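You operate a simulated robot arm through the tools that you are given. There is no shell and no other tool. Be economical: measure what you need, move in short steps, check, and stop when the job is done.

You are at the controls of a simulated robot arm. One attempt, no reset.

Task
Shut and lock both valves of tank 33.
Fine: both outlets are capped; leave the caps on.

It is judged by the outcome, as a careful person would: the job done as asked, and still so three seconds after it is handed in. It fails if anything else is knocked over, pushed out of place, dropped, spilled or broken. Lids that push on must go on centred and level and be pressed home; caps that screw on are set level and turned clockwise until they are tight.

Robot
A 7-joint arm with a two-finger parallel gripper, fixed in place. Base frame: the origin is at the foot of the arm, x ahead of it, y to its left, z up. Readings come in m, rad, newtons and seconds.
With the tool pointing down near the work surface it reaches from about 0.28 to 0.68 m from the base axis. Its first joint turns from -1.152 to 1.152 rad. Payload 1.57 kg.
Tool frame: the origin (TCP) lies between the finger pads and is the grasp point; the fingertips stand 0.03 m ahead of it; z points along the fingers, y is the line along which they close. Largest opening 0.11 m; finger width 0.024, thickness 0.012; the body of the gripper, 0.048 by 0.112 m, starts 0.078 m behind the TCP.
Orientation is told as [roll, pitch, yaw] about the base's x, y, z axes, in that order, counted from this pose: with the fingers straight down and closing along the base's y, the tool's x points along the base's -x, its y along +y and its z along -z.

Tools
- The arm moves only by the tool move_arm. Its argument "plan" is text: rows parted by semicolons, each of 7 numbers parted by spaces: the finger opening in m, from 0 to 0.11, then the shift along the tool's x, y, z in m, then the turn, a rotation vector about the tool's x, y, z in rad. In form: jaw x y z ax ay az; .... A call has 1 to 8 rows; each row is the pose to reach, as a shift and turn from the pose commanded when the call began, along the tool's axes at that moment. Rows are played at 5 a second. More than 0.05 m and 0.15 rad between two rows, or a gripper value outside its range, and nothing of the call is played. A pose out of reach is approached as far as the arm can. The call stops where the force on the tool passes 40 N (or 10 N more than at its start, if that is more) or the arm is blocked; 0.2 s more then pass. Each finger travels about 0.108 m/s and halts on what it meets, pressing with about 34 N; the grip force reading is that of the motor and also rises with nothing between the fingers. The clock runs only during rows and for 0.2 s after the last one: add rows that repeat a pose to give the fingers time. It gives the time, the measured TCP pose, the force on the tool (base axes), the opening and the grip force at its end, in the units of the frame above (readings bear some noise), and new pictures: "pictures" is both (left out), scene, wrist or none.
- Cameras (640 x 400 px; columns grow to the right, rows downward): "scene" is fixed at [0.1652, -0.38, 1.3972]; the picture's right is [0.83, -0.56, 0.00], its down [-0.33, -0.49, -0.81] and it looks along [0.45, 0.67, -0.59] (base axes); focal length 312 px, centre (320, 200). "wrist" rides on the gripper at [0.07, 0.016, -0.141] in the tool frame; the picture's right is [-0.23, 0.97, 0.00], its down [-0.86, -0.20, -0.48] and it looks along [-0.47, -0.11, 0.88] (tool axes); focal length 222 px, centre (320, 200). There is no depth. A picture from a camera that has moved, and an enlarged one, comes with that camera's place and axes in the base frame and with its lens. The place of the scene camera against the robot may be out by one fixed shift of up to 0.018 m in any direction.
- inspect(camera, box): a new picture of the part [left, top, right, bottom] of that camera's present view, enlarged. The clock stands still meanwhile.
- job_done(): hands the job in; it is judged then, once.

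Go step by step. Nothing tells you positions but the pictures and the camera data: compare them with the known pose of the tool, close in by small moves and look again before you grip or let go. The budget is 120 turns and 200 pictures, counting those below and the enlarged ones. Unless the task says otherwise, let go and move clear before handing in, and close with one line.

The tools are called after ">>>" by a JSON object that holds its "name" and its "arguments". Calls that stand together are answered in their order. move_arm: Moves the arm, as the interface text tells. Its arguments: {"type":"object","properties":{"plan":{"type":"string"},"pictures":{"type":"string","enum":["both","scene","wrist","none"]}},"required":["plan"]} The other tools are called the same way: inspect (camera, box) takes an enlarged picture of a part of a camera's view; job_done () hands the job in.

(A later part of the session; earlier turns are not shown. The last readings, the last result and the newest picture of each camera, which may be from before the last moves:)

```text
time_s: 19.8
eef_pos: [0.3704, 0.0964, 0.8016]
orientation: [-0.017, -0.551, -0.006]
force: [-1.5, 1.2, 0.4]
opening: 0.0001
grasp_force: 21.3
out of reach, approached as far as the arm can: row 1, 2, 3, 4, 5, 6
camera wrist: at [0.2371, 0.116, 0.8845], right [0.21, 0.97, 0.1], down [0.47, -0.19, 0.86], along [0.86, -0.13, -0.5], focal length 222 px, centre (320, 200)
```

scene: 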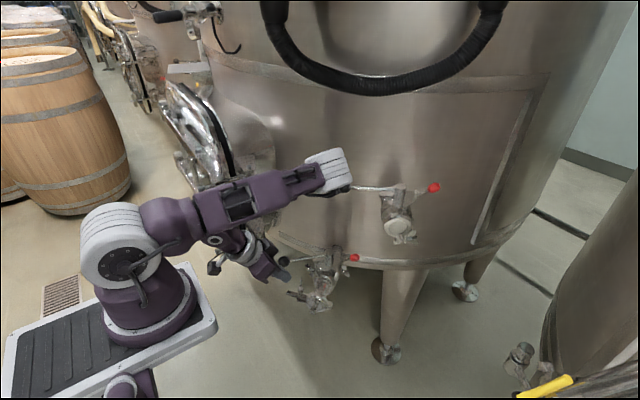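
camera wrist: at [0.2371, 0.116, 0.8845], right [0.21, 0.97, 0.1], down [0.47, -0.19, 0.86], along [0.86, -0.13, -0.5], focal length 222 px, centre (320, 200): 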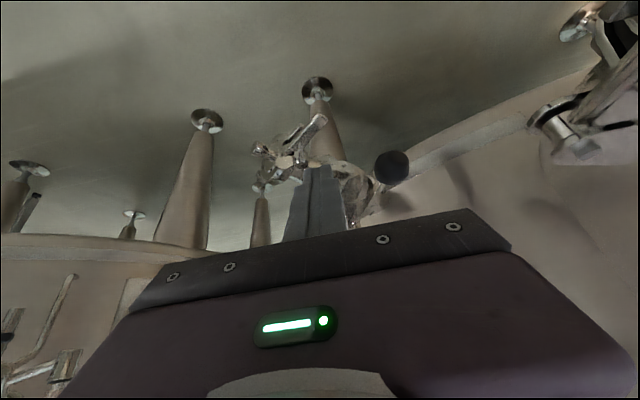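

The elbow has swung near the upper lever in the picture, so I'll check that before going on.

>>> {"name": "inspect", "arguments": {"camera": "scene", "box": [290, 140, 450, 240]}}

>>> {"name": "inspect", "arguments": {"camera": "scene", "box": [240, 230, 380, 320]}}

```text
4.00 times, centred on (370, 190) of scene
camera zoom: at [0.1652, -0.38, 1.3972], right [0.83, -0.56, 0.0], down [-0.33, -0.49, -0.81], along [0.45, 0.67, -0.59], focal length 1248 px, centre (120, 240)
```

zoom: 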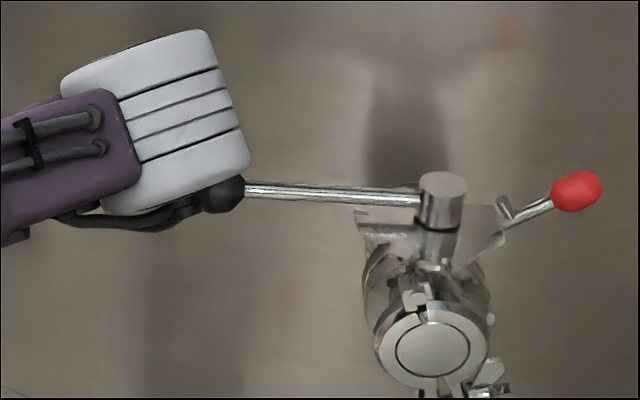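

```text
4.44 times, centred on (310, 275) of scene
camera zoom: at [0.1652, -0.38, 1.3972], right [0.83, -0.56, 0.0], down [-0.33, -0.49, -0.81], along [0.45, 0.67, -0.59], focal length 1387 px, centre (364, -133)
```

zoom: 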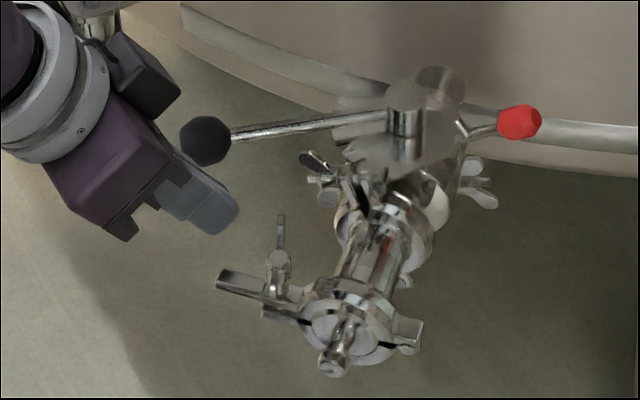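

The upper lever is untouched but the elbow is close. The forward tilt folds the arm here, so I'll rise and return the fingers to vertical for the low work.

>>> {"name": "move_arm", "arguments": {"plan": "0 -0.015 -0.005 -0.025 0 0.05 0; 0 -0.03 -0.01 -0.05 0 0.15 0; 0 -0.04 -0.01 -0.07 0 0.28 0; 0 -0.052 -0.01 -0.085 0 0.42 0; 0 -0.052 -0.01 -0.085 0 0.55 0; 0 -0.052 -0.01 -0.085 0 0.55 0"}}

```text
time_s: 21.2
eef_pos: [0.3704, 0.0843, 0.8969]
orientation: [-0.015, -0.001, -0.018]
force: [1.2, -0.2, 1.0]
opening: 0.0
grasp_force: 21.4
out of reach, approached as far as the arm can: row 1
camera wrist: at [0.3003, 0.1036, 1.0389], right [0.24, 0.97, -0.01], down [0.85, -0.21, 0.48], along [0.47, -0.13, -0.88], focal length 222 px, centre (320, 200)
```

scene: 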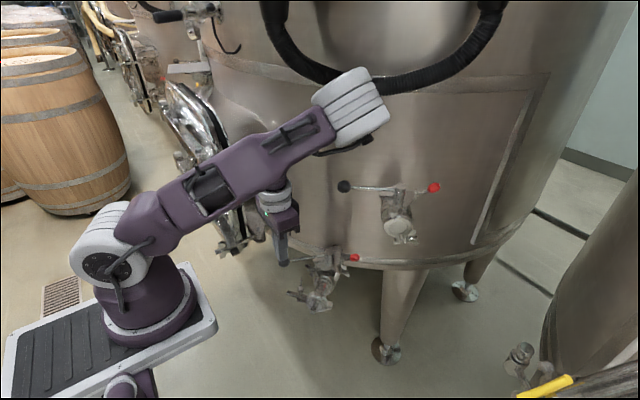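
wrist: 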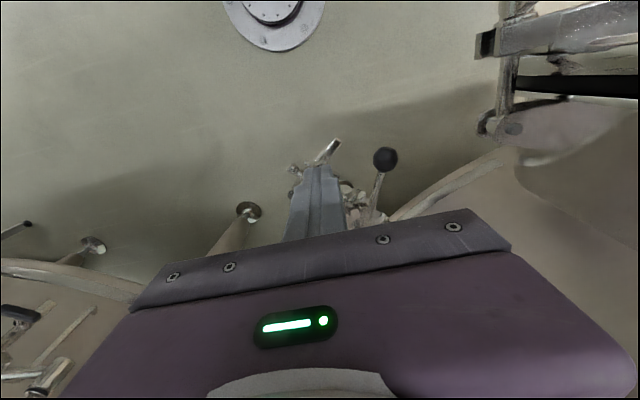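

Good: the elbow is now high and clear. Next I descend to knob height just beside the lower knob.

>>> {"name": "move_arm", "arguments": {"plan": "0 -0.008 0.005 0.03 0 0 0; 0 -0.012 0.01 0.06 0 0 0; 0 -0.015 0.014 0.09 0 0 0; 0 -0.015 0.018 0.11 0 0 0; 0 -0.015 0.018 0.11 0 0 0"}}

>>> {"name": "inspect", "arguments": {"camera": "scene", "box": [240, 230, 380, 320]}}

```text
time_s: 22.4
eef_pos: [0.3854, 0.1, 0.7874]
orientation: [-0.013, -0.003, -0.015]
force: [0.2, -0.9, -0.6]
opening: 0.0001
grasp_force: 21.7
camera wrist: at [0.3143, 0.1197, 0.9277], right [0.24, 0.97, -0.01], down [0.85, -0.21, 0.48], along [0.47, -0.13, -0.88], focal length 222 px, centre (320, 200)
```

scene: 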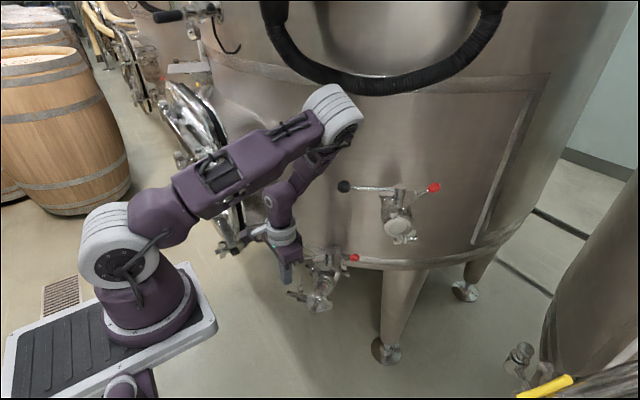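
wrist: 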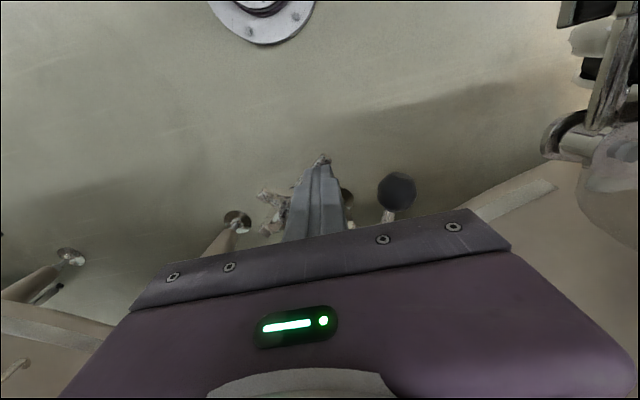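

```text
4.44 times, centred on (310, 275) of scene
camera zoom: at [0.1652, -0.38, 1.3972], right [0.83, -0.56, 0.0], down [-0.33, -0.49, -0.81], along [0.45, 0.67, -0.59], focal length 1387 px, centre (364, -133)
```

zoom: 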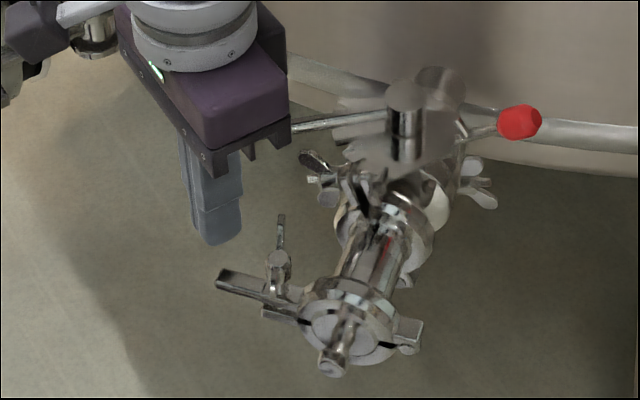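

The knob is about 3 cm away at the right height. I push slowly along its closing arc.

>>> {"name": "move_arm", "arguments": {"plan": "0 -0.01 0.015 0 0 0 0; 0 -0.015 0.026 0 0 0 0; 0 -0.02 0.034 0 0 0 0; 0 -0.025 0.042 0 0 0 0; 0 -0.03 0.05 0 0 0 0; 0 -0.035 0.056 0 0 0 0; 0 -0.035 0.056 0 0 0 0"}}

>>> {"name": "inspect", "arguments": {"camera": "scene", "box": [240, 230, 380, 320]}}

```text
time_s: 24.0
eef_pos: [0.4221, 0.1563, 0.7876]
orientation: [-0.014, -0.002, -0.016]
force: [-0.1, -1.4, -0.9]
opening: 0.0
grasp_force: 21.3
camera wrist: at [0.3515, 0.1756, 0.9277], right [0.24, 0.97, -0.01], down [0.85, -0.21, 0.48], along [0.47, -0.13, -0.88], focal length 222 px, centre (320, 200)
```

scene: 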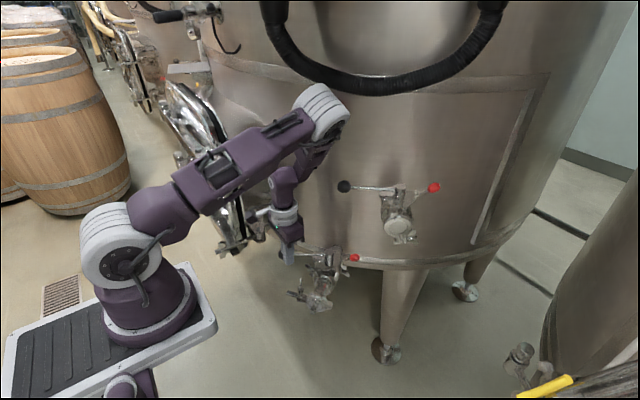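
wrist: 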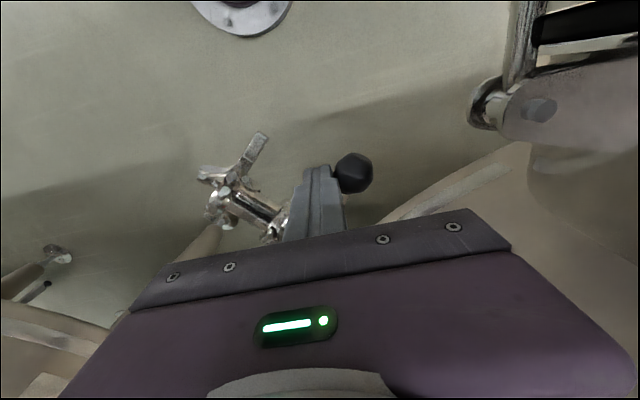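

```text
4.44 times, centred on (310, 275) of scene
camera zoom: at [0.1652, -0.38, 1.3972], right [0.83, -0.56, 0.0], down [-0.33, -0.49, -0.81], along [0.45, 0.67, -0.59], focal length 1387 px, centre (364, -133)
```

zoom: 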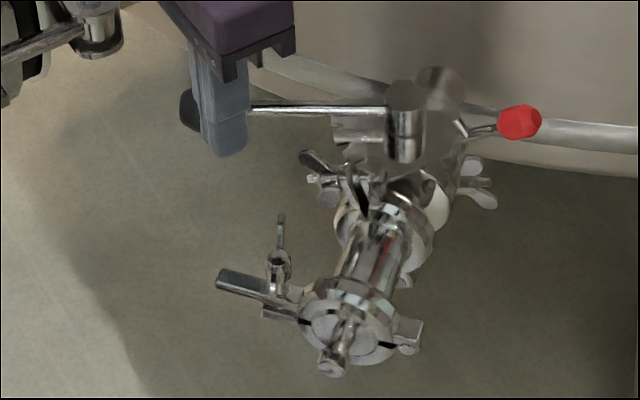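

The lower lever moved freely, so it wasn't shut. I'll keep pushing until it reaches its stop.

>>> {"name": "move_arm", "arguments": {"plan": "0 -0.006 0.008 0 0 0 0; 0 -0.012 0.015 0 0 0 0; 0 -0.018 0.022 0 0 0 0; 0 -0.025 0.029 0 0 0 0; 0 -0.032 0.036 0 0 0 0; 0 -0.032 0.036 0 0 0 0"}}

>>> {"name": "inspect", "arguments": {"camera": "scene", "box": [240, 230, 380, 320]}}

```text
time_s: 25.1
eef_pos: [0.4458, 0.1827, 0.7874]
orientation: [-0.03, 0.009, -0.02]
force: [-9.2, -5.7, 5.2]
opening: 0.0
grasp_force: 21.0
stopped in row 5: the force on the tool passed its limit (the readings are from after the stop); the commanded pose is now the measured one
camera wrist: at [0.3772, 0.2049, 0.928], right [0.24, 0.97, -0.03], down [0.86, -0.2, 0.48], along [0.45, -0.14, -0.88], focal length 222 px, centre (320, 200)
```

scene: 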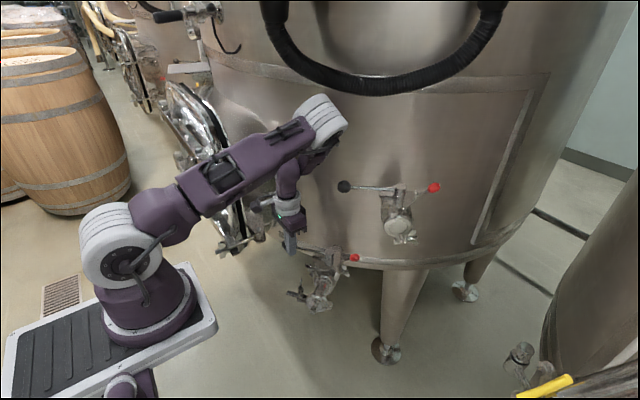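
wrist: 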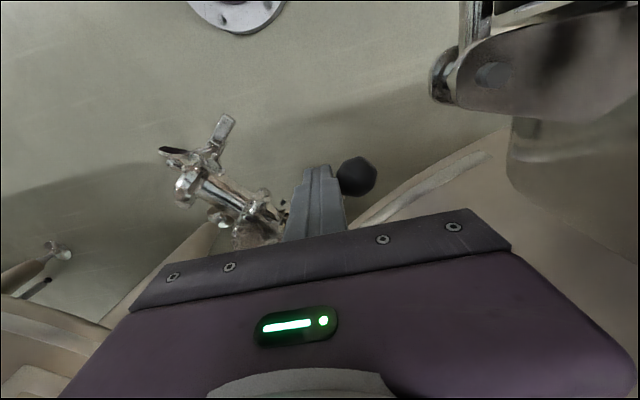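

```text
4.44 times, centred on (310, 275) of scene
camera zoom: at [0.165, -0.3802, 1.3972], right [0.83, -0.56, 0.0], down [-0.33, -0.49, -0.81], along [0.45, 0.67, -0.59], focal length 1387 px, centre (364, -133)
```

zoom: 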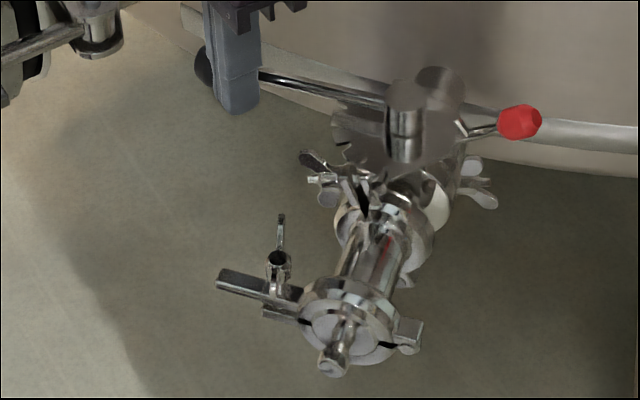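

Both levers have hit something, but the lower one seems well past square to its pipe now. I'll back off a little and look closely at both plates before deciding.

>>> {"name": "move_arm", "arguments": {"plan": "0 0.02 -0.02 -0.01 0 0 0; 0 0.04 -0.045 -0.03 0 0 0; 0 0.05 -0.06 -0.06 0 0 0; 0 0.06 -0.09 -0.09 0 0 0; 0 0.06 -0.12 -0.11 0 0 0; 0 0.06 -0.12 -0.11 0 0 0"}}

>>> {"name": "inspect", "arguments": {"camera": "scene", "box": [270, 235, 370, 300]}}

>>> {"name": "inspect", "arguments": {"camera": "scene", "box": [380, 175, 430, 206]}}

>>> {"name": "inspect", "arguments": {"camera": "wrist", "box": [330, 120, 450, 220]}}

```text
time_s: 26.6
eef_pos: [0.3863, 0.0663, 0.8996]
orientation: [-0.025, 0.007, -0.018]
force: [0.1, 0.5, 0.7]
opening: 0.0
grasp_force: 21.2
camera wrist: at [0.3172, 0.0877, 1.0411], right [0.24, 0.97, -0.03], down [0.86, -0.2, 0.48], along [0.46, -0.14, -0.88], focal length 222 px, centre (320, 200)
```

scene: 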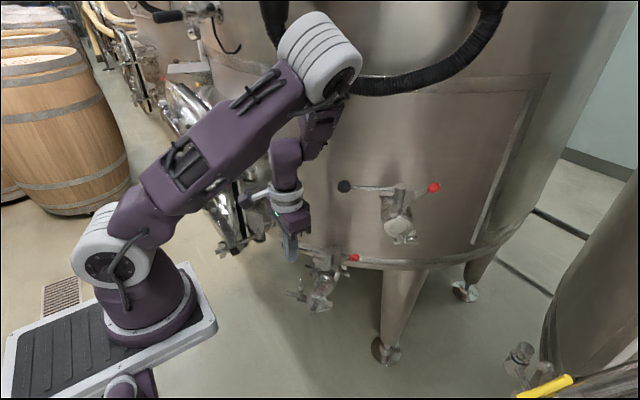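
wrist: 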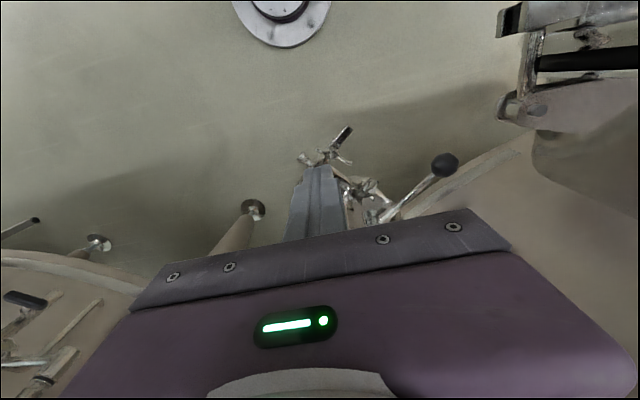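

```text
6.15 times, centred on (320, 268) of scene
camera zoom: at [0.1652, -0.38, 1.3972], right [0.83, -0.56, 0.0], down [-0.33, -0.49, -0.81], along [0.45, 0.67, -0.59], focal length 1920 px, centre (320, -215)
```

zoom: 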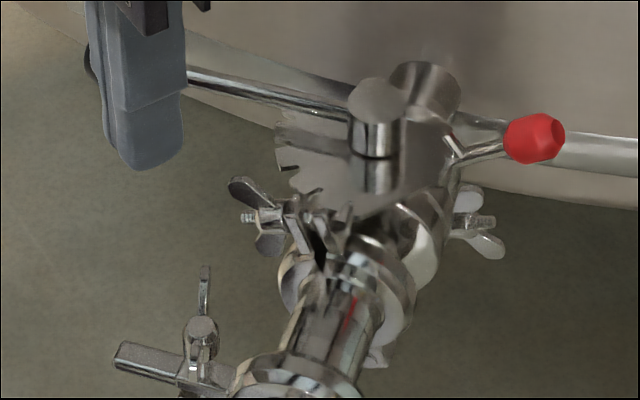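

```text
12.80 times, centred on (405, 190) of scene
camera zoom: at [0.1652, -0.38, 1.3972], right [0.83, -0.56, 0.0], down [-0.33, -0.49, -0.81], along [0.45, 0.67, -0.59], focal length 3994 px, centre (-768, 322)
```

zoom: 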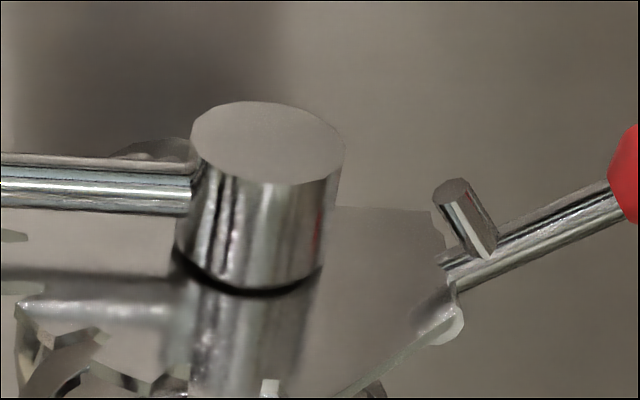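

```text
4.00 times, centred on (390, 170) of wrist
camera zoom: at [0.3172, 0.0877, 1.0411], right [0.24, 0.97, -0.03], down [0.86, -0.2, 0.48], along [0.46, -0.14, -0.88], focal length 888 px, centre (40, 320)
```

zoom: 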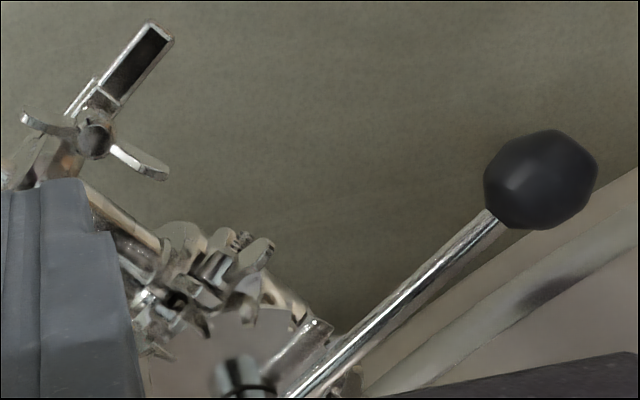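

I'll get a near-overhead look at the lower valve to measure lever, red rod and pipe angles properly.

>>> {"name": "move_arm", "arguments": {"plan": "0 -0.04 -0.01 -0.015 0 0 0; 0 -0.08 -0.02 -0.03 0 0 0; 0 -0.11 -0.03 -0.05 0 0 0; 0 -0.11 -0.03 -0.05 0 0 0"}}

>>> {"name": "inspect", "arguments": {"camera": "wrist", "box": [280, 60, 440, 200]}}

```text
time_s: 27.6
eef_pos: [0.4986, 0.0363, 0.952]
orientation: [-0.025, 0.007, -0.018]
force: [0.0, 0.0, 0.2]
opening: 0.0
grasp_force: 21.3
camera wrist: at [0.4299, 0.0578, 1.0925], right [0.24, 0.97, -0.03], down [0.86, -0.2, 0.48], along [0.46, -0.14, -0.88], focal length 222 px, centre (320, 200)
```

scene: 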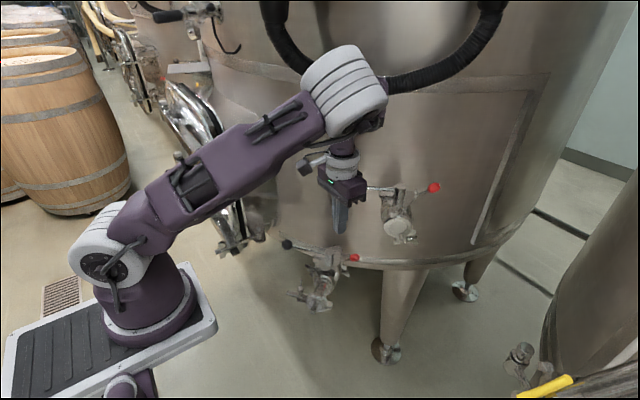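
wrist: 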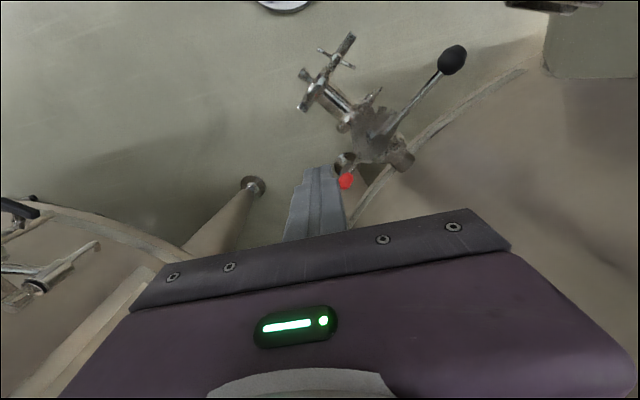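

```text
2.86 times, centred on (360, 130) of wrist
camera zoom: at [0.4299, 0.0578, 1.0925], right [0.24, 0.97, -0.03], down [0.86, -0.2, 0.48], along [0.46, -0.14, -0.88], focal length 635 px, centre (206, 400)
```

zoom: 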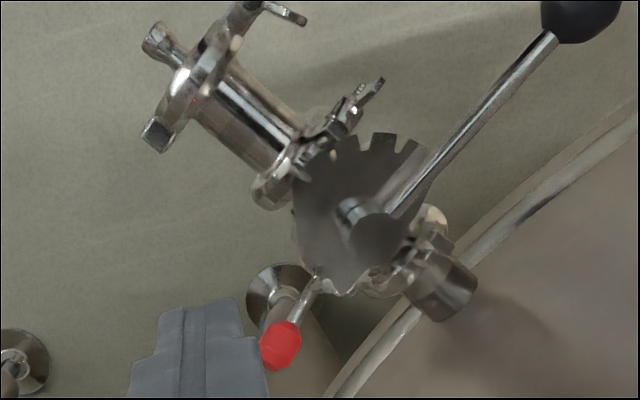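

From above, the lower lever is now square to its pipe, against its stop: shut. Now a closer look at its lock rod from above.

>>> {"name": "inspect", "arguments": {"camera": "wrist", "box": [330, 110, 420, 190]}}

>>> {"name": "inspect", "arguments": {"camera": "scene", "box": [310, 240, 365, 275]}}

```text
5.00 times, centred on (375, 150) of wrist
camera zoom: at [0.4299, 0.0578, 1.0925], right [0.24, 0.97, -0.03], down [0.86, -0.2, 0.48], along [0.46, -0.14, -0.88], focal length 1111 px, centre (45, 450)
```

zoom: 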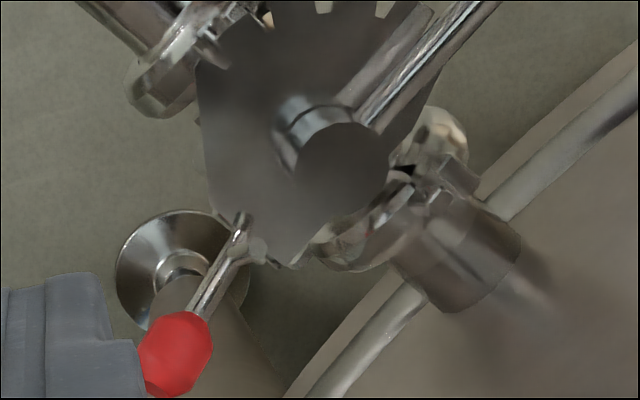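

```text
11.43 times, centred on (338, 258) of scene
camera zoom: at [0.1652, -0.38, 1.3972], right [0.83, -0.56, 0.0], down [-0.33, -0.49, -0.81], along [0.45, 0.67, -0.59], focal length 3566 px, centre (120, -457)
```

zoom: 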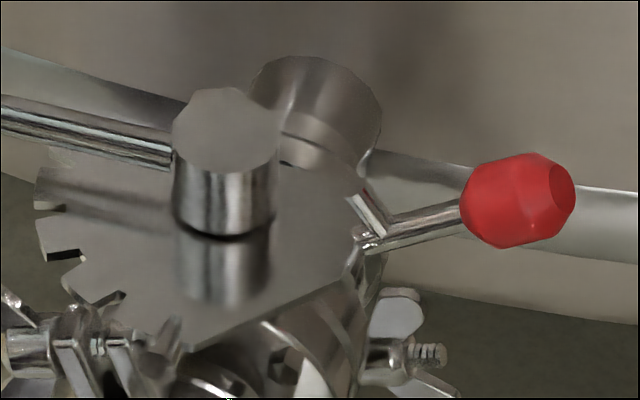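

Both lock rods are untouched so far. I'll grip the upper red knob and feel for its motion, so first I travel back there and tilt the fingers forward.

>>> {"name": "move_arm", "arguments": {"plan": "0 0.02 -0.03 -0.02 0 -0.1 0; 0 0.03 -0.06 -0.045 0 -0.22 0; 0 0.03 -0.09 -0.075 0 -0.36 0; 0 0.03 -0.115 -0.105 0 -0.5 0; 0 0.02 -0.14 -0.135 0 -0.64 0; 0 0 -0.16 -0.15 0 -0.78 0; 0 -0.03 -0.17 -0.155 0 -0.9 0; 0.05 -0.06 -0.17 -0.155 0 -1.0 0"}}

```text
time_s: 29.4
eef_pos: [0.5532, -0.1304, 1.1107]
orientation: [-0.049, -0.995, 0.022]
force: [-0.6, 0.0, 0.7]
opening: 0.05
grasp_force: 0.1
out of reach, approached as far as the arm can: row 4, 5, 6
camera wrist: at [0.3966, -0.1096, 1.1278], right [0.14, 0.98, 0.16], down [0.06, -0.17, 0.98], along [0.99, -0.13, -0.08], focal length 222 px, centre (320, 200)
```

scene: 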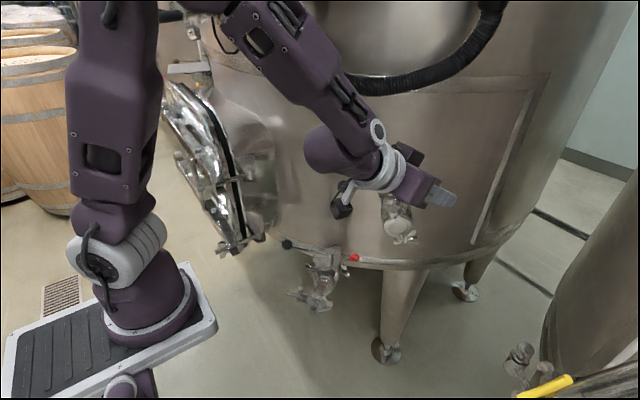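
wrist: 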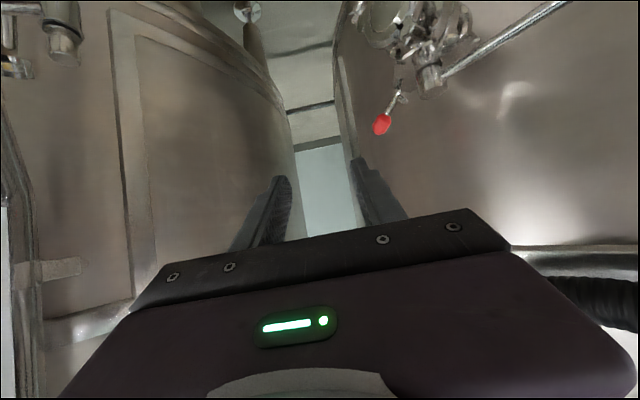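

The red knob is visible ahead. I'll move over it with the fingers slightly open and straddling it.

>>> {"name": "move_arm", "arguments": {"plan": "0.05 -0.014 0.027 0.034 0 0 0; 0.05 -0.028 0.054 0.068 0 0 0; 0.05 -0.041 0.077 0.101 0 0 0; 0.05 -0.035 0.079 0.125 0 0 0; 0.05 -0.0275 0.08 0.145 0 0 0; 0.05 -0.0275 0.08 0.145 0 0 0"}}

>>> {"name": "inspect", "arguments": {"camera": "scene", "box": [380, 155, 460, 215]}}

```text
time_s: 30.8
eef_pos: [0.6921, -0.0529, 1.0519]
orientation: [-0.049, -0.993, 0.022]
force: [0.2, -0.8, 0.4]
opening: 0.0499
grasp_force: 0.0
camera wrist: at [0.535, -0.032, 1.0703], right [0.14, 0.98, 0.16], down [0.06, -0.17, 0.98], along [0.99, -0.13, -0.09], focal length 222 px, centre (320, 200)
```

scene: 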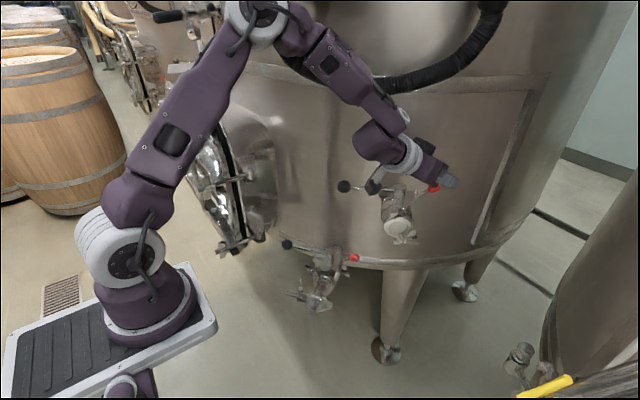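
wrist: 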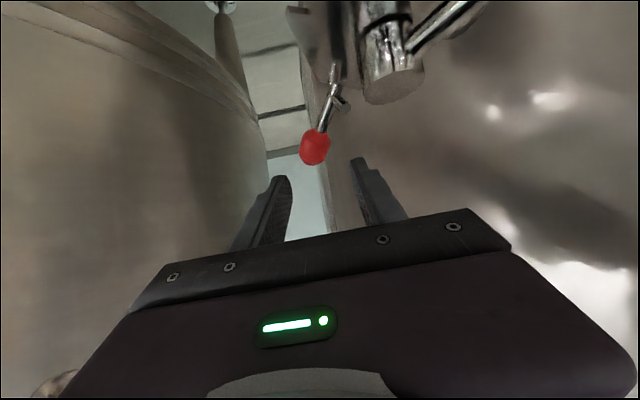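

```text
6.67 times, centred on (420, 185) of scene
camera zoom: at [0.1652, -0.38, 1.3972], right [0.83, -0.56, 0.0], down [-0.33, -0.49, -0.81], along [0.45, 0.67, -0.59], focal length 2080 px, centre (-347, 300)
```

zoom: 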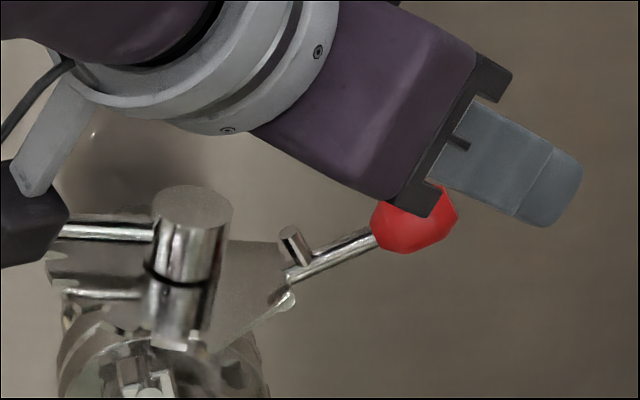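

The fingers straddle the knob from above. I'll descend and close on it.

>>> {"name": "move_arm", "arguments": {"plan": "0.05 0.01 0 0.002 0 0 0; 0.05 0.02 0 0.005 0 0 0; 0.05 0.028 0 0.007 0 0 0; 0.05 0.028 0 0.007 0 0 0; 0.01 0.028 0 0.007 0 0 0; 0.01 0.028 0 0.007 0 0 0; 0.01 0.028 0 0.007 0 0 0"}}

>>> {"name": "inspect", "arguments": {"camera": "wrist", "box": [260, 60, 420, 240]}}

```text
time_s: 32.4
eef_pos: [0.6817, -0.0465, 1.0255]
orientation: [-0.039, -0.996, 0.024]
force: [3.8, 39.2, 3.9]
opening: 0.0287
grasp_force: 38.9
camera wrist: at [0.5261, -0.0286, 1.0428], right [0.13, 0.98, 0.17], down [0.06, -0.18, 0.98], along [0.99, -0.12, -0.08], focal length 222 px, centre (320, 200)
```

scene: 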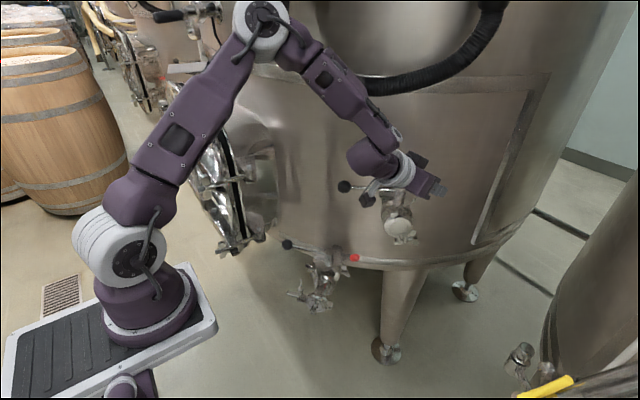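
wrist: 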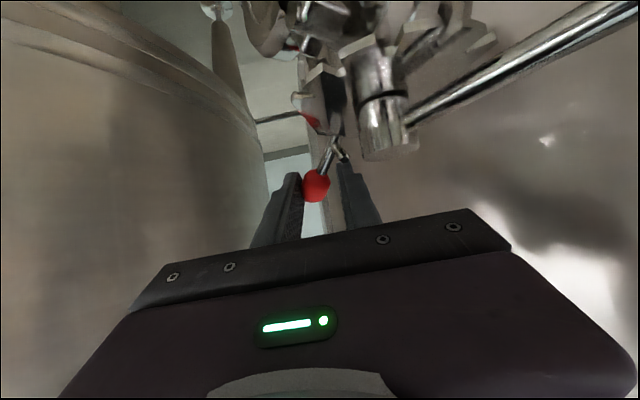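

```text
2.22 times, centred on (340, 150) of wrist
camera zoom: at [0.5261, -0.0286, 1.0428], right [0.13, 0.98, 0.17], down [0.06, -0.18, 0.98], along [0.99, -0.12, -0.08], focal length 494 px, centre (276, 311)
```

zoom: 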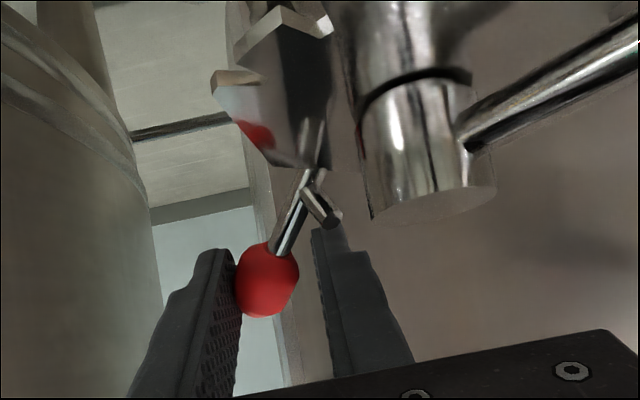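

The right finger is on the stud rather than the knob, and nothing shifted. I'll open, lift off, and yaw so the rod and stud lie between the fingers.

>>> {"name": "move_arm", "arguments": {"plan": "0.05 0 -0.005 0 0 0 0; 0.05 0 -0.005 0 0 0 0; 0.05 -0.02 -0.005 0 0 0 0; 0.05 -0.035 -0.005 0 0.1 0.03 0.065; 0.05 -0.035 -0.005 0 0.2 0.06 0.13; 0.05 -0.035 -0.005 0 0.3 0.09 0.195; 0.05 -0.035 -0.005 0 0.4 0.12 0.26; 0.05 -0.035 -0.005 0 0.4 0.12 0.26"}}

>>> {"name": "inspect", "arguments": {"camera": "scene", "box": [340, 140, 460, 240]}}

```text
time_s: 34.1
eef_pos: [0.6999, -0.0592, 1.054]
orientation: [-0.084, -0.887, -0.433]
force: [-0.4, 0.0, -0.7]
opening: 0.0504
grasp_force: 0.1
camera wrist: at [0.5728, 0.0297, 1.0873], right [0.59, 0.79, 0.12], down [0.08, -0.21, 0.97], along [0.8, -0.57, -0.19], focal length 222 px, centre (320, 200)
```

scene: 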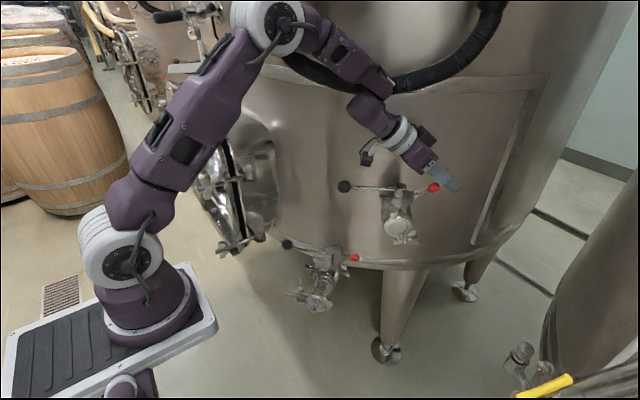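
wrist: 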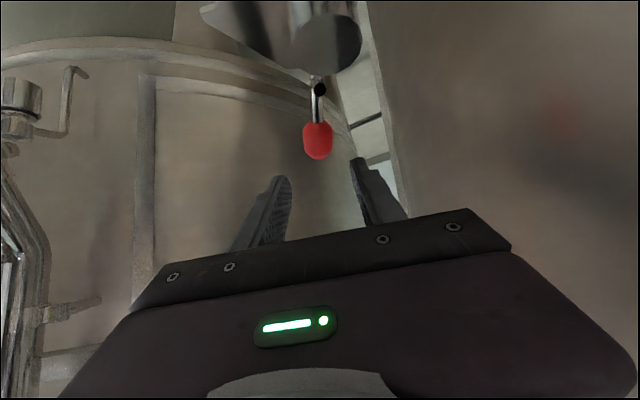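

```text
4.00 times, centred on (400, 190) of scene
camera zoom: at [0.1647, -0.3804, 1.3972], right [0.83, -0.56, 0.0], down [-0.33, -0.49, -0.81], along [0.45, 0.67, -0.59], focal length 1248 px, centre (0, 240)
```

zoom: 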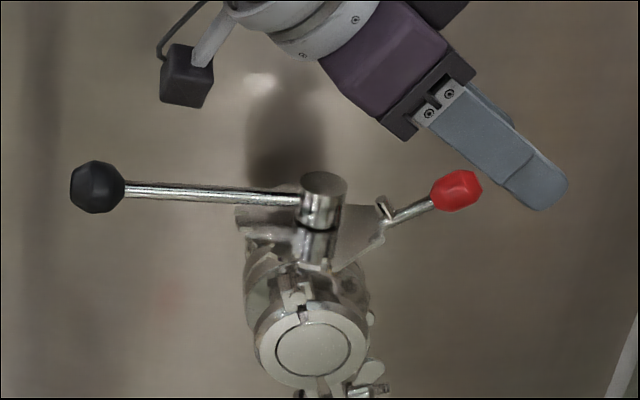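

>>> {"name": "inspect", "arguments": {"camera": "wrist", "box": [270, 0, 390, 170]}}

>>> {"name": "inspect", "arguments": {"camera": "wrist", "box": [295, 50, 345, 110]}}

```text
2.35 times, centred on (330, 85) of wrist
camera zoom: at [0.5728, 0.0297, 1.0873], right [0.59, 0.79, 0.12], down [0.08, -0.21, 0.97], along [0.8, -0.57, -0.19], focal length 523 px, centre (296, 471)
```

zoom: 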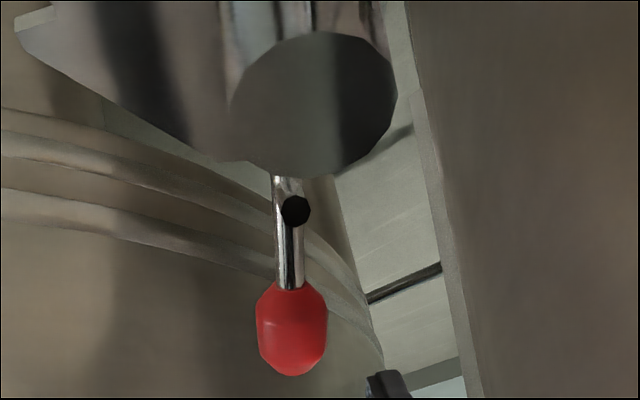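

```text
6.67 times, centred on (320, 80) of wrist
camera zoom: at [0.5728, 0.0297, 1.0873], right [0.59, 0.79, 0.12], down [0.08, -0.21, 0.97], along [0.8, -0.57, -0.19], focal length 1481 px, centre (320, 1000)
```

zoom: 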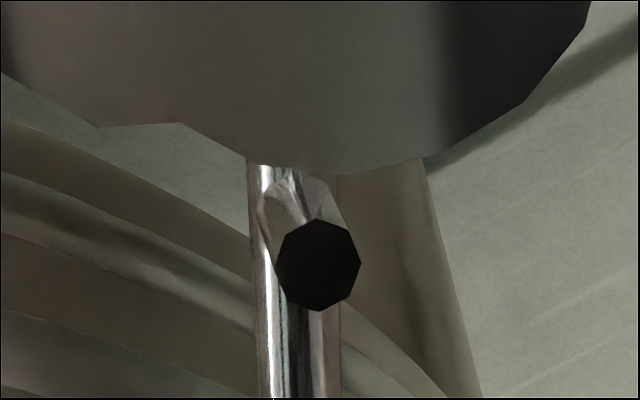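

Now the rod runs straight between the fingers. I'll lower onto the knob and close.

>>> {"name": "move_arm", "arguments": {"plan": "0.05 0.012 0.001 0.001 0 0 0; 0.05 0.024 0.002 0.003 0 0 0; 0.05 0.034 0.003 0.004 0 0 0; 0.05 0.034 0.003 0.004 0 0 0; 0.01 0.034 0.003 0.004 0 0 0; 0.01 0.034 0.003 0.004 0 0 0; 0.01 0.034 0.003 0.004 0 0 0"}}

>>> {"name": "inspect", "arguments": {"camera": "wrist", "box": [260, 60, 420, 240]}}

```text
time_s: 35.8
eef_pos: [0.687, -0.046, 1.0255]
orientation: [-0.079, -0.887, -0.432]
force: [13.9, 15.1, -1.6]
opening: 0.0213
grasp_force: 34.6
camera wrist: at [0.5598, 0.0423, 1.0582], right [0.59, 0.8, 0.13], down [0.08, -0.21, 0.97], along [0.8, -0.56, -0.19], focal length 222 px, centre (320, 200)
```

scene: 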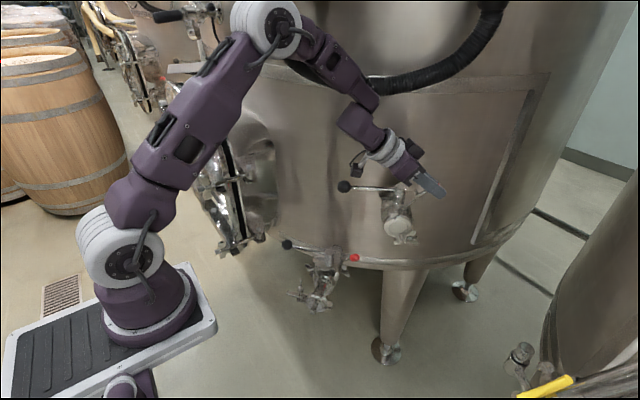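
wrist: 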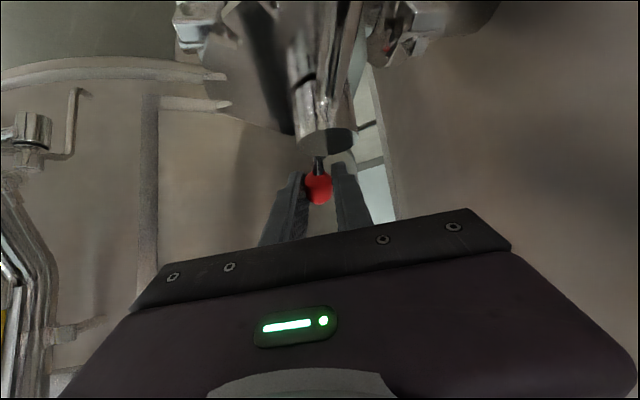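

```text
2.22 times, centred on (340, 150) of wrist
camera zoom: at [0.5598, 0.0423, 1.0582], right [0.59, 0.8, 0.13], down [0.08, -0.21, 0.97], along [0.8, -0.56, -0.19], focal length 494 px, centre (276, 311)
```

zoom: 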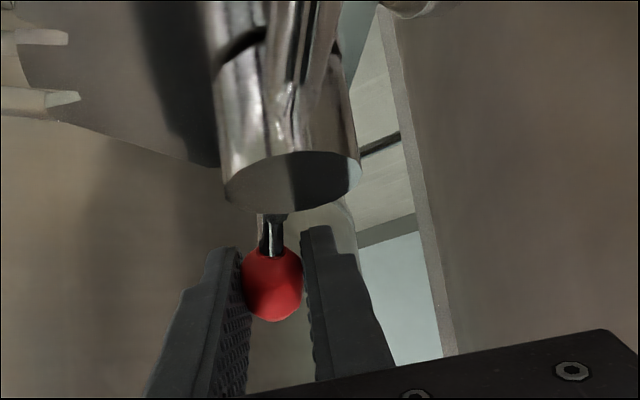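

The knob is held. I'll gently test its freedom by drawing back along the fingers (up and inward, about the hinge).

>>> {"name": "move_arm", "arguments": {"plan": "0.01 0 0.003 0 0 0 0; 0.01 0 0.003 -0.004 0 0 0; 0.01 0 0.003 -0.008 0 0 0; 0.01 0 0.003 -0.012 0 0 0; 0.01 0 0.003 -0.012 0 0 0", "pictures": "wrist"}}

>>> {"name": "inspect", "arguments": {"camera": "wrist", "box": [260, 60, 420, 240]}}

```text
time_s: 37.0
eef_pos: [0.681, -0.0402, 1.0329]
orientation: [-0.082, -0.889, -0.43]
force: [36.9, 7.3, 1.5]
opening: 0.0208
grasp_force: 34.6
camera wrist: at [0.5527, 0.0478, 1.0662], right [0.59, 0.8, 0.13], down [0.07, -0.21, 0.97], along [0.8, -0.57, -0.18], focal length 222 px, centre (320, 200)
```

wrist: 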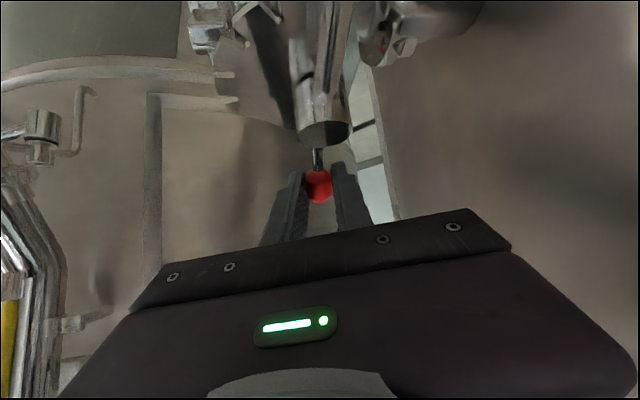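

```text
2.22 times, centred on (340, 150) of wrist
camera zoom: at [0.5527, 0.0478, 1.0662], right [0.59, 0.8, 0.13], down [0.07, -0.21, 0.97], along [0.8, -0.57, -0.18], focal length 494 px, centre (276, 311)
```

zoom: 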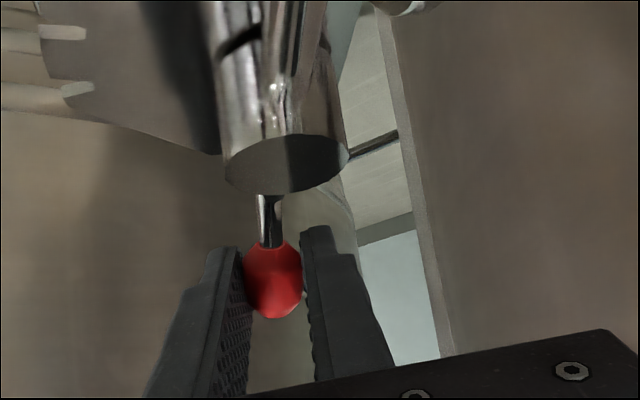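

>>> {"name": "inspect", "arguments": {"camera": "scene", "box": [380, 155, 460, 215]}}

>>> {"name": "inspect", "arguments": {"camera": "wrist", "box": [290, 110, 350, 210]}}

```text
6.67 times, centred on (420, 185) of scene
camera zoom: at [0.1662, -0.3798, 1.3972], right [0.83, -0.56, 0.0], down [-0.33, -0.49, -0.81], along [0.45, 0.67, -0.59], focal length 2080 px, centre (-347, 300)
```

zoom: 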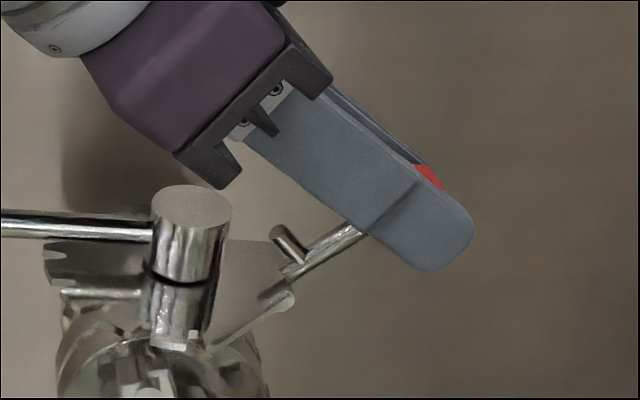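

```text
4.00 times, centred on (320, 160) of wrist
camera zoom: at [0.5527, 0.0478, 1.0662], right [0.59, 0.8, 0.13], down [0.07, -0.21, 0.97], along [0.8, -0.57, -0.18], focal length 888 px, centre (320, 360)
```

zoom: 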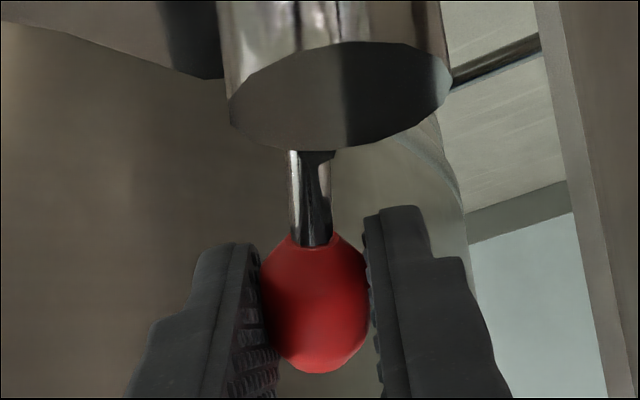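

The rod has tilted up slightly (its slope and the stud's changed), so lifting seems to be its travel. I continue upward along the arc in small steps.

>>> {"name": "move_arm", "arguments": {"plan": "0.01 -0.002 0 -0.004 0 0 0; 0.01 -0.0046 0 -0.0095 0 0 0; 0.01 -0.006 0 -0.015 0 0 0; 0.01 -0.006 0.001 -0.021 0 0 0; 0.01 -0.006 0.001 -0.021 0 0 0", "pictures": "wrist"}}

>>> {"name": "inspect", "arguments": {"camera": "scene", "box": [380, 155, 460, 215]}}

```text
time_s: 37.6
eef_pos: [0.6759, -0.0379, 1.0381]
orientation: [-0.081, -0.88, -0.423]
force: [14.4, 6.1, -1.4]
opening: 0.0206
grasp_force: 34.4
stopped in row 3: the force on the tool passed its limit (the readings are from after the stop); the commanded pose is now the measured one
camera wrist: at [0.5477, 0.0501, 1.0719], right [0.59, 0.8, 0.13], down [0.08, -0.21, 0.97], along [0.81, -0.56, -0.19], focal length 222 px, centre (320, 200)
```

wrist: 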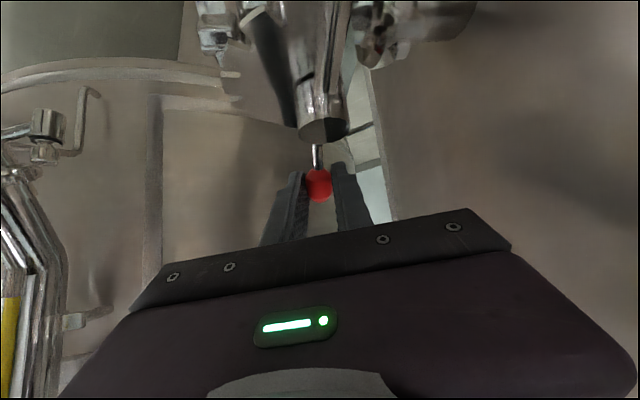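

```text
6.67 times, centred on (420, 185) of scene
camera zoom: at [0.1657, -0.3801, 1.3971], right [0.83, -0.56, 0.0], down [-0.33, -0.49, -0.81], along [0.45, 0.67, -0.59], focal length 2080 px, centre (-347, 300)
```

zoom: 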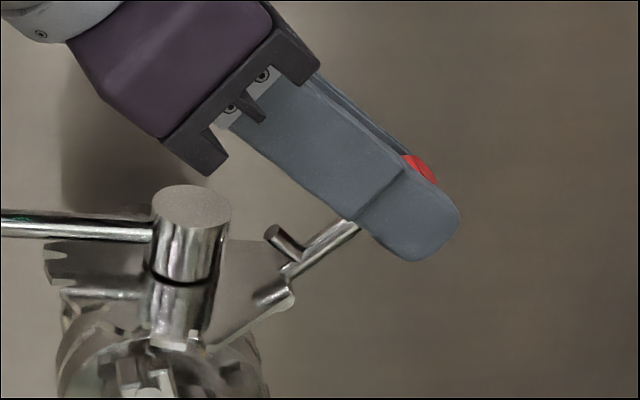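

It is clearly hinging upward. I continue, with a bit more upward and less inward motion.

>>> {"name": "move_arm", "arguments": {"plan": "0.01 -0.0025 0 -0.003 0 0 0; 0.01 -0.005 0 -0.006 0 0 0; 0.01 -0.007 0 -0.0095 0 0 0; 0.01 -0.009 0 -0.013 0 0 0; 0.01 -0.0105 0 -0.017 0 0 0; 0.01 -0.0105 0 -0.017 0 0 0", "pictures": "wrist"}}

>>> {"name": "inspect", "arguments": {"camera": "scene", "box": [380, 155, 460, 215]}}

```text
time_s: 38.0
eef_pos: [0.6751, -0.0373, 1.0369]
orientation: [-0.089, -0.88, -0.41]
force: [10.4, 2.9, -2.2]
opening: 0.0208
grasp_force: 34.8
stopped in row 1: the force on the tool passed its limit (the readings are from after the stop); the commanded pose is now the measured one
camera wrist: at [0.5471, 0.0497, 1.072], right [0.58, 0.8, 0.12], down [0.09, -0.21, 0.97], along [0.81, -0.56, -0.19], focal length 222 px, centre (320, 200)
```

wrist: 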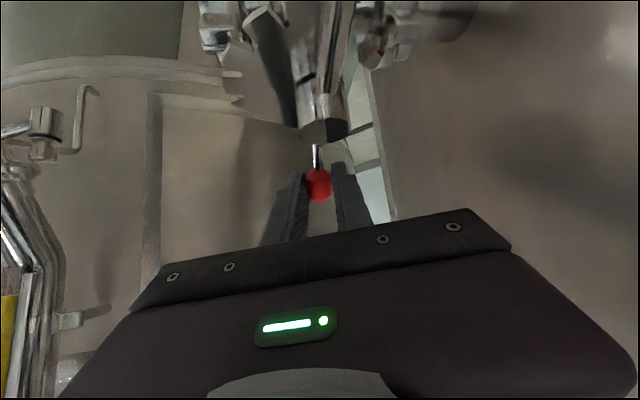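

```text
6.67 times, centred on (420, 185) of scene
camera zoom: at [0.1657, -0.3801, 1.3971], right [0.83, -0.56, 0.0], down [-0.33, -0.49, -0.81], along [0.45, 0.67, -0.59], focal length 2080 px, centre (-347, 300)
```

zoom: 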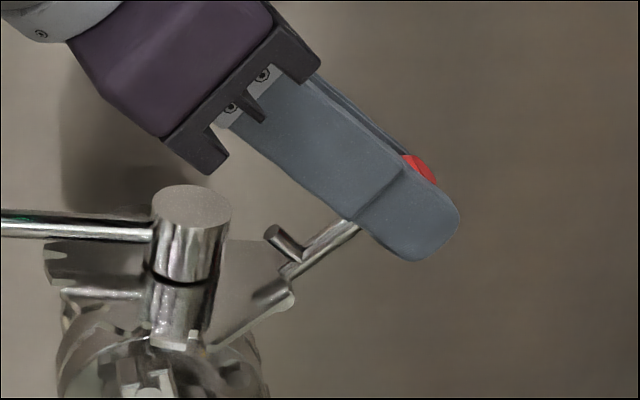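

The tight grip is fighting the knob's rotation. I'll let go, see whether it stays, and continue by pushing with closed fingers instead.

>>> {"name": "move_arm", "arguments": {"plan": "0.05 0 0 0 0 0 0; 0.05 0 0 0 0 0 0; 0.05 -0.02 0 -0.005 0 0 0; 0.05 -0.05 0 -0.01 0 0 0; 0.05 -0.07 0 -0.02 0 0 0; 0.05 -0.07 0 -0.02 0 0 0", "pictures": "wrist"}}

>>> {"name": "inspect", "arguments": {"camera": "scene", "box": [380, 155, 460, 215]}}

```text
time_s: 39.4
eef_pos: [0.6969, -0.0572, 1.1003]
orientation: [-0.114, -0.871, -0.396]
force: [0.3, -0.2, -0.1]
opening: 0.0503
grasp_force: 0.1
camera wrist: at [0.5704, 0.0307, 1.1351], right [0.59, 0.8, 0.1], down [0.1, -0.2, 0.97], along [0.8, -0.56, -0.2], focal length 222 px, centre (320, 200)
```

wrist: 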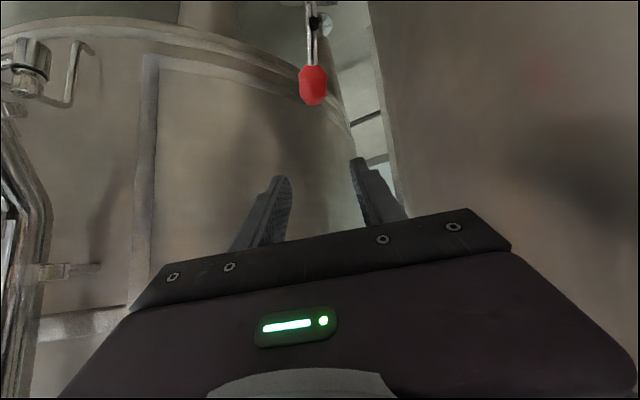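

```text
6.67 times, centred on (420, 185) of scene
camera zoom: at [0.1632, -0.3826, 1.3967], right [0.83, -0.56, 0.0], down [-0.33, -0.48, -0.81], along [0.45, 0.67, -0.58], focal length 2080 px, centre (-347, 300)
```

zoom: 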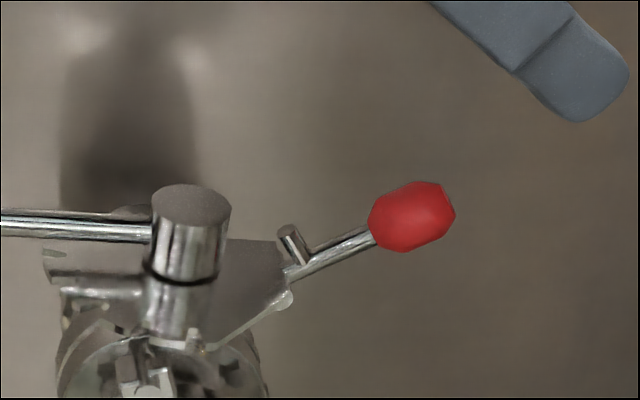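

It returned to its resting angle when released, so it's spring- or gravity-loaded like a latch, and the levers may have latched by themselves at the stop. I'll test that by gently tugging the upper black lever back toward open.

>>> {"name": "move_arm", "arguments": {"plan": "0.06 -0.023 -0.002 -0.019 0 0 0; 0.065 0.003 -0.009 -0.047 -0.06 0.07 -0.05; 0.065 0.03 -0.016 -0.075 -0.12 0.14 -0.1; 0.065 0.057 -0.023 -0.104 -0.18 0.21 -0.15; 0.065 0.085 -0.03 -0.132 -0.24 0.28 -0.2; 0.065 0.113 -0.037 -0.161 -0.3 0.34 -0.25; 0.065 0.113 -0.037 -0.161 -0.3 0.34 -0.25"}}

```text
time_s: 39.7
eef_pos: [0.6953, -0.0646, 1.1066]
orientation: [-0.138, -0.861, -0.396]
force: [-17.9, -18.2, 0.9]
opening: 0.0599
grasp_force: 0.0
stopped in row 1: the force on the tool passed its limit (the readings are from after the stop); the commanded pose is now the measured one
camera wrist: at [0.569, 0.0268, 1.1434], right [0.6, 0.8, 0.09], down [0.11, -0.19, 0.98], along [0.79, -0.57, -0.2], focal length 222 px, centre (320, 200)
```

scene: 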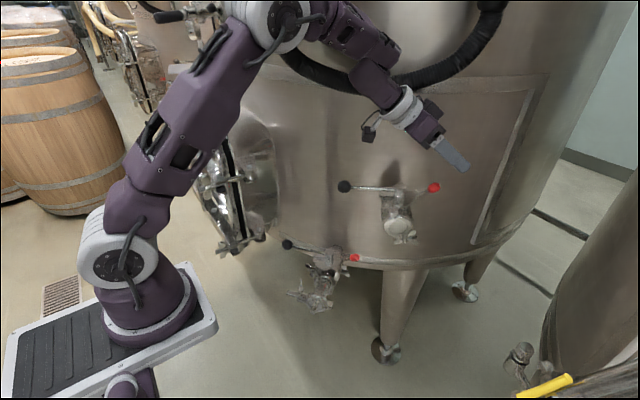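
wrist: 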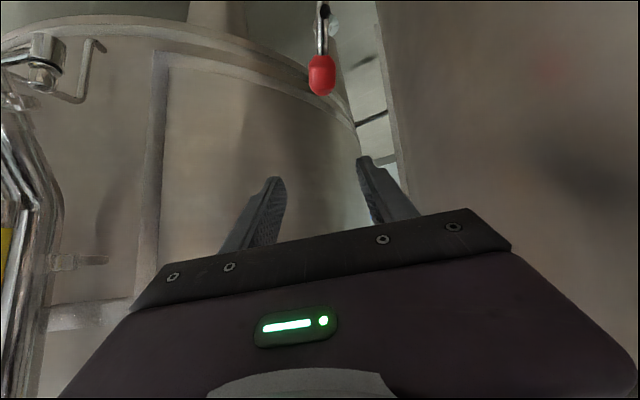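

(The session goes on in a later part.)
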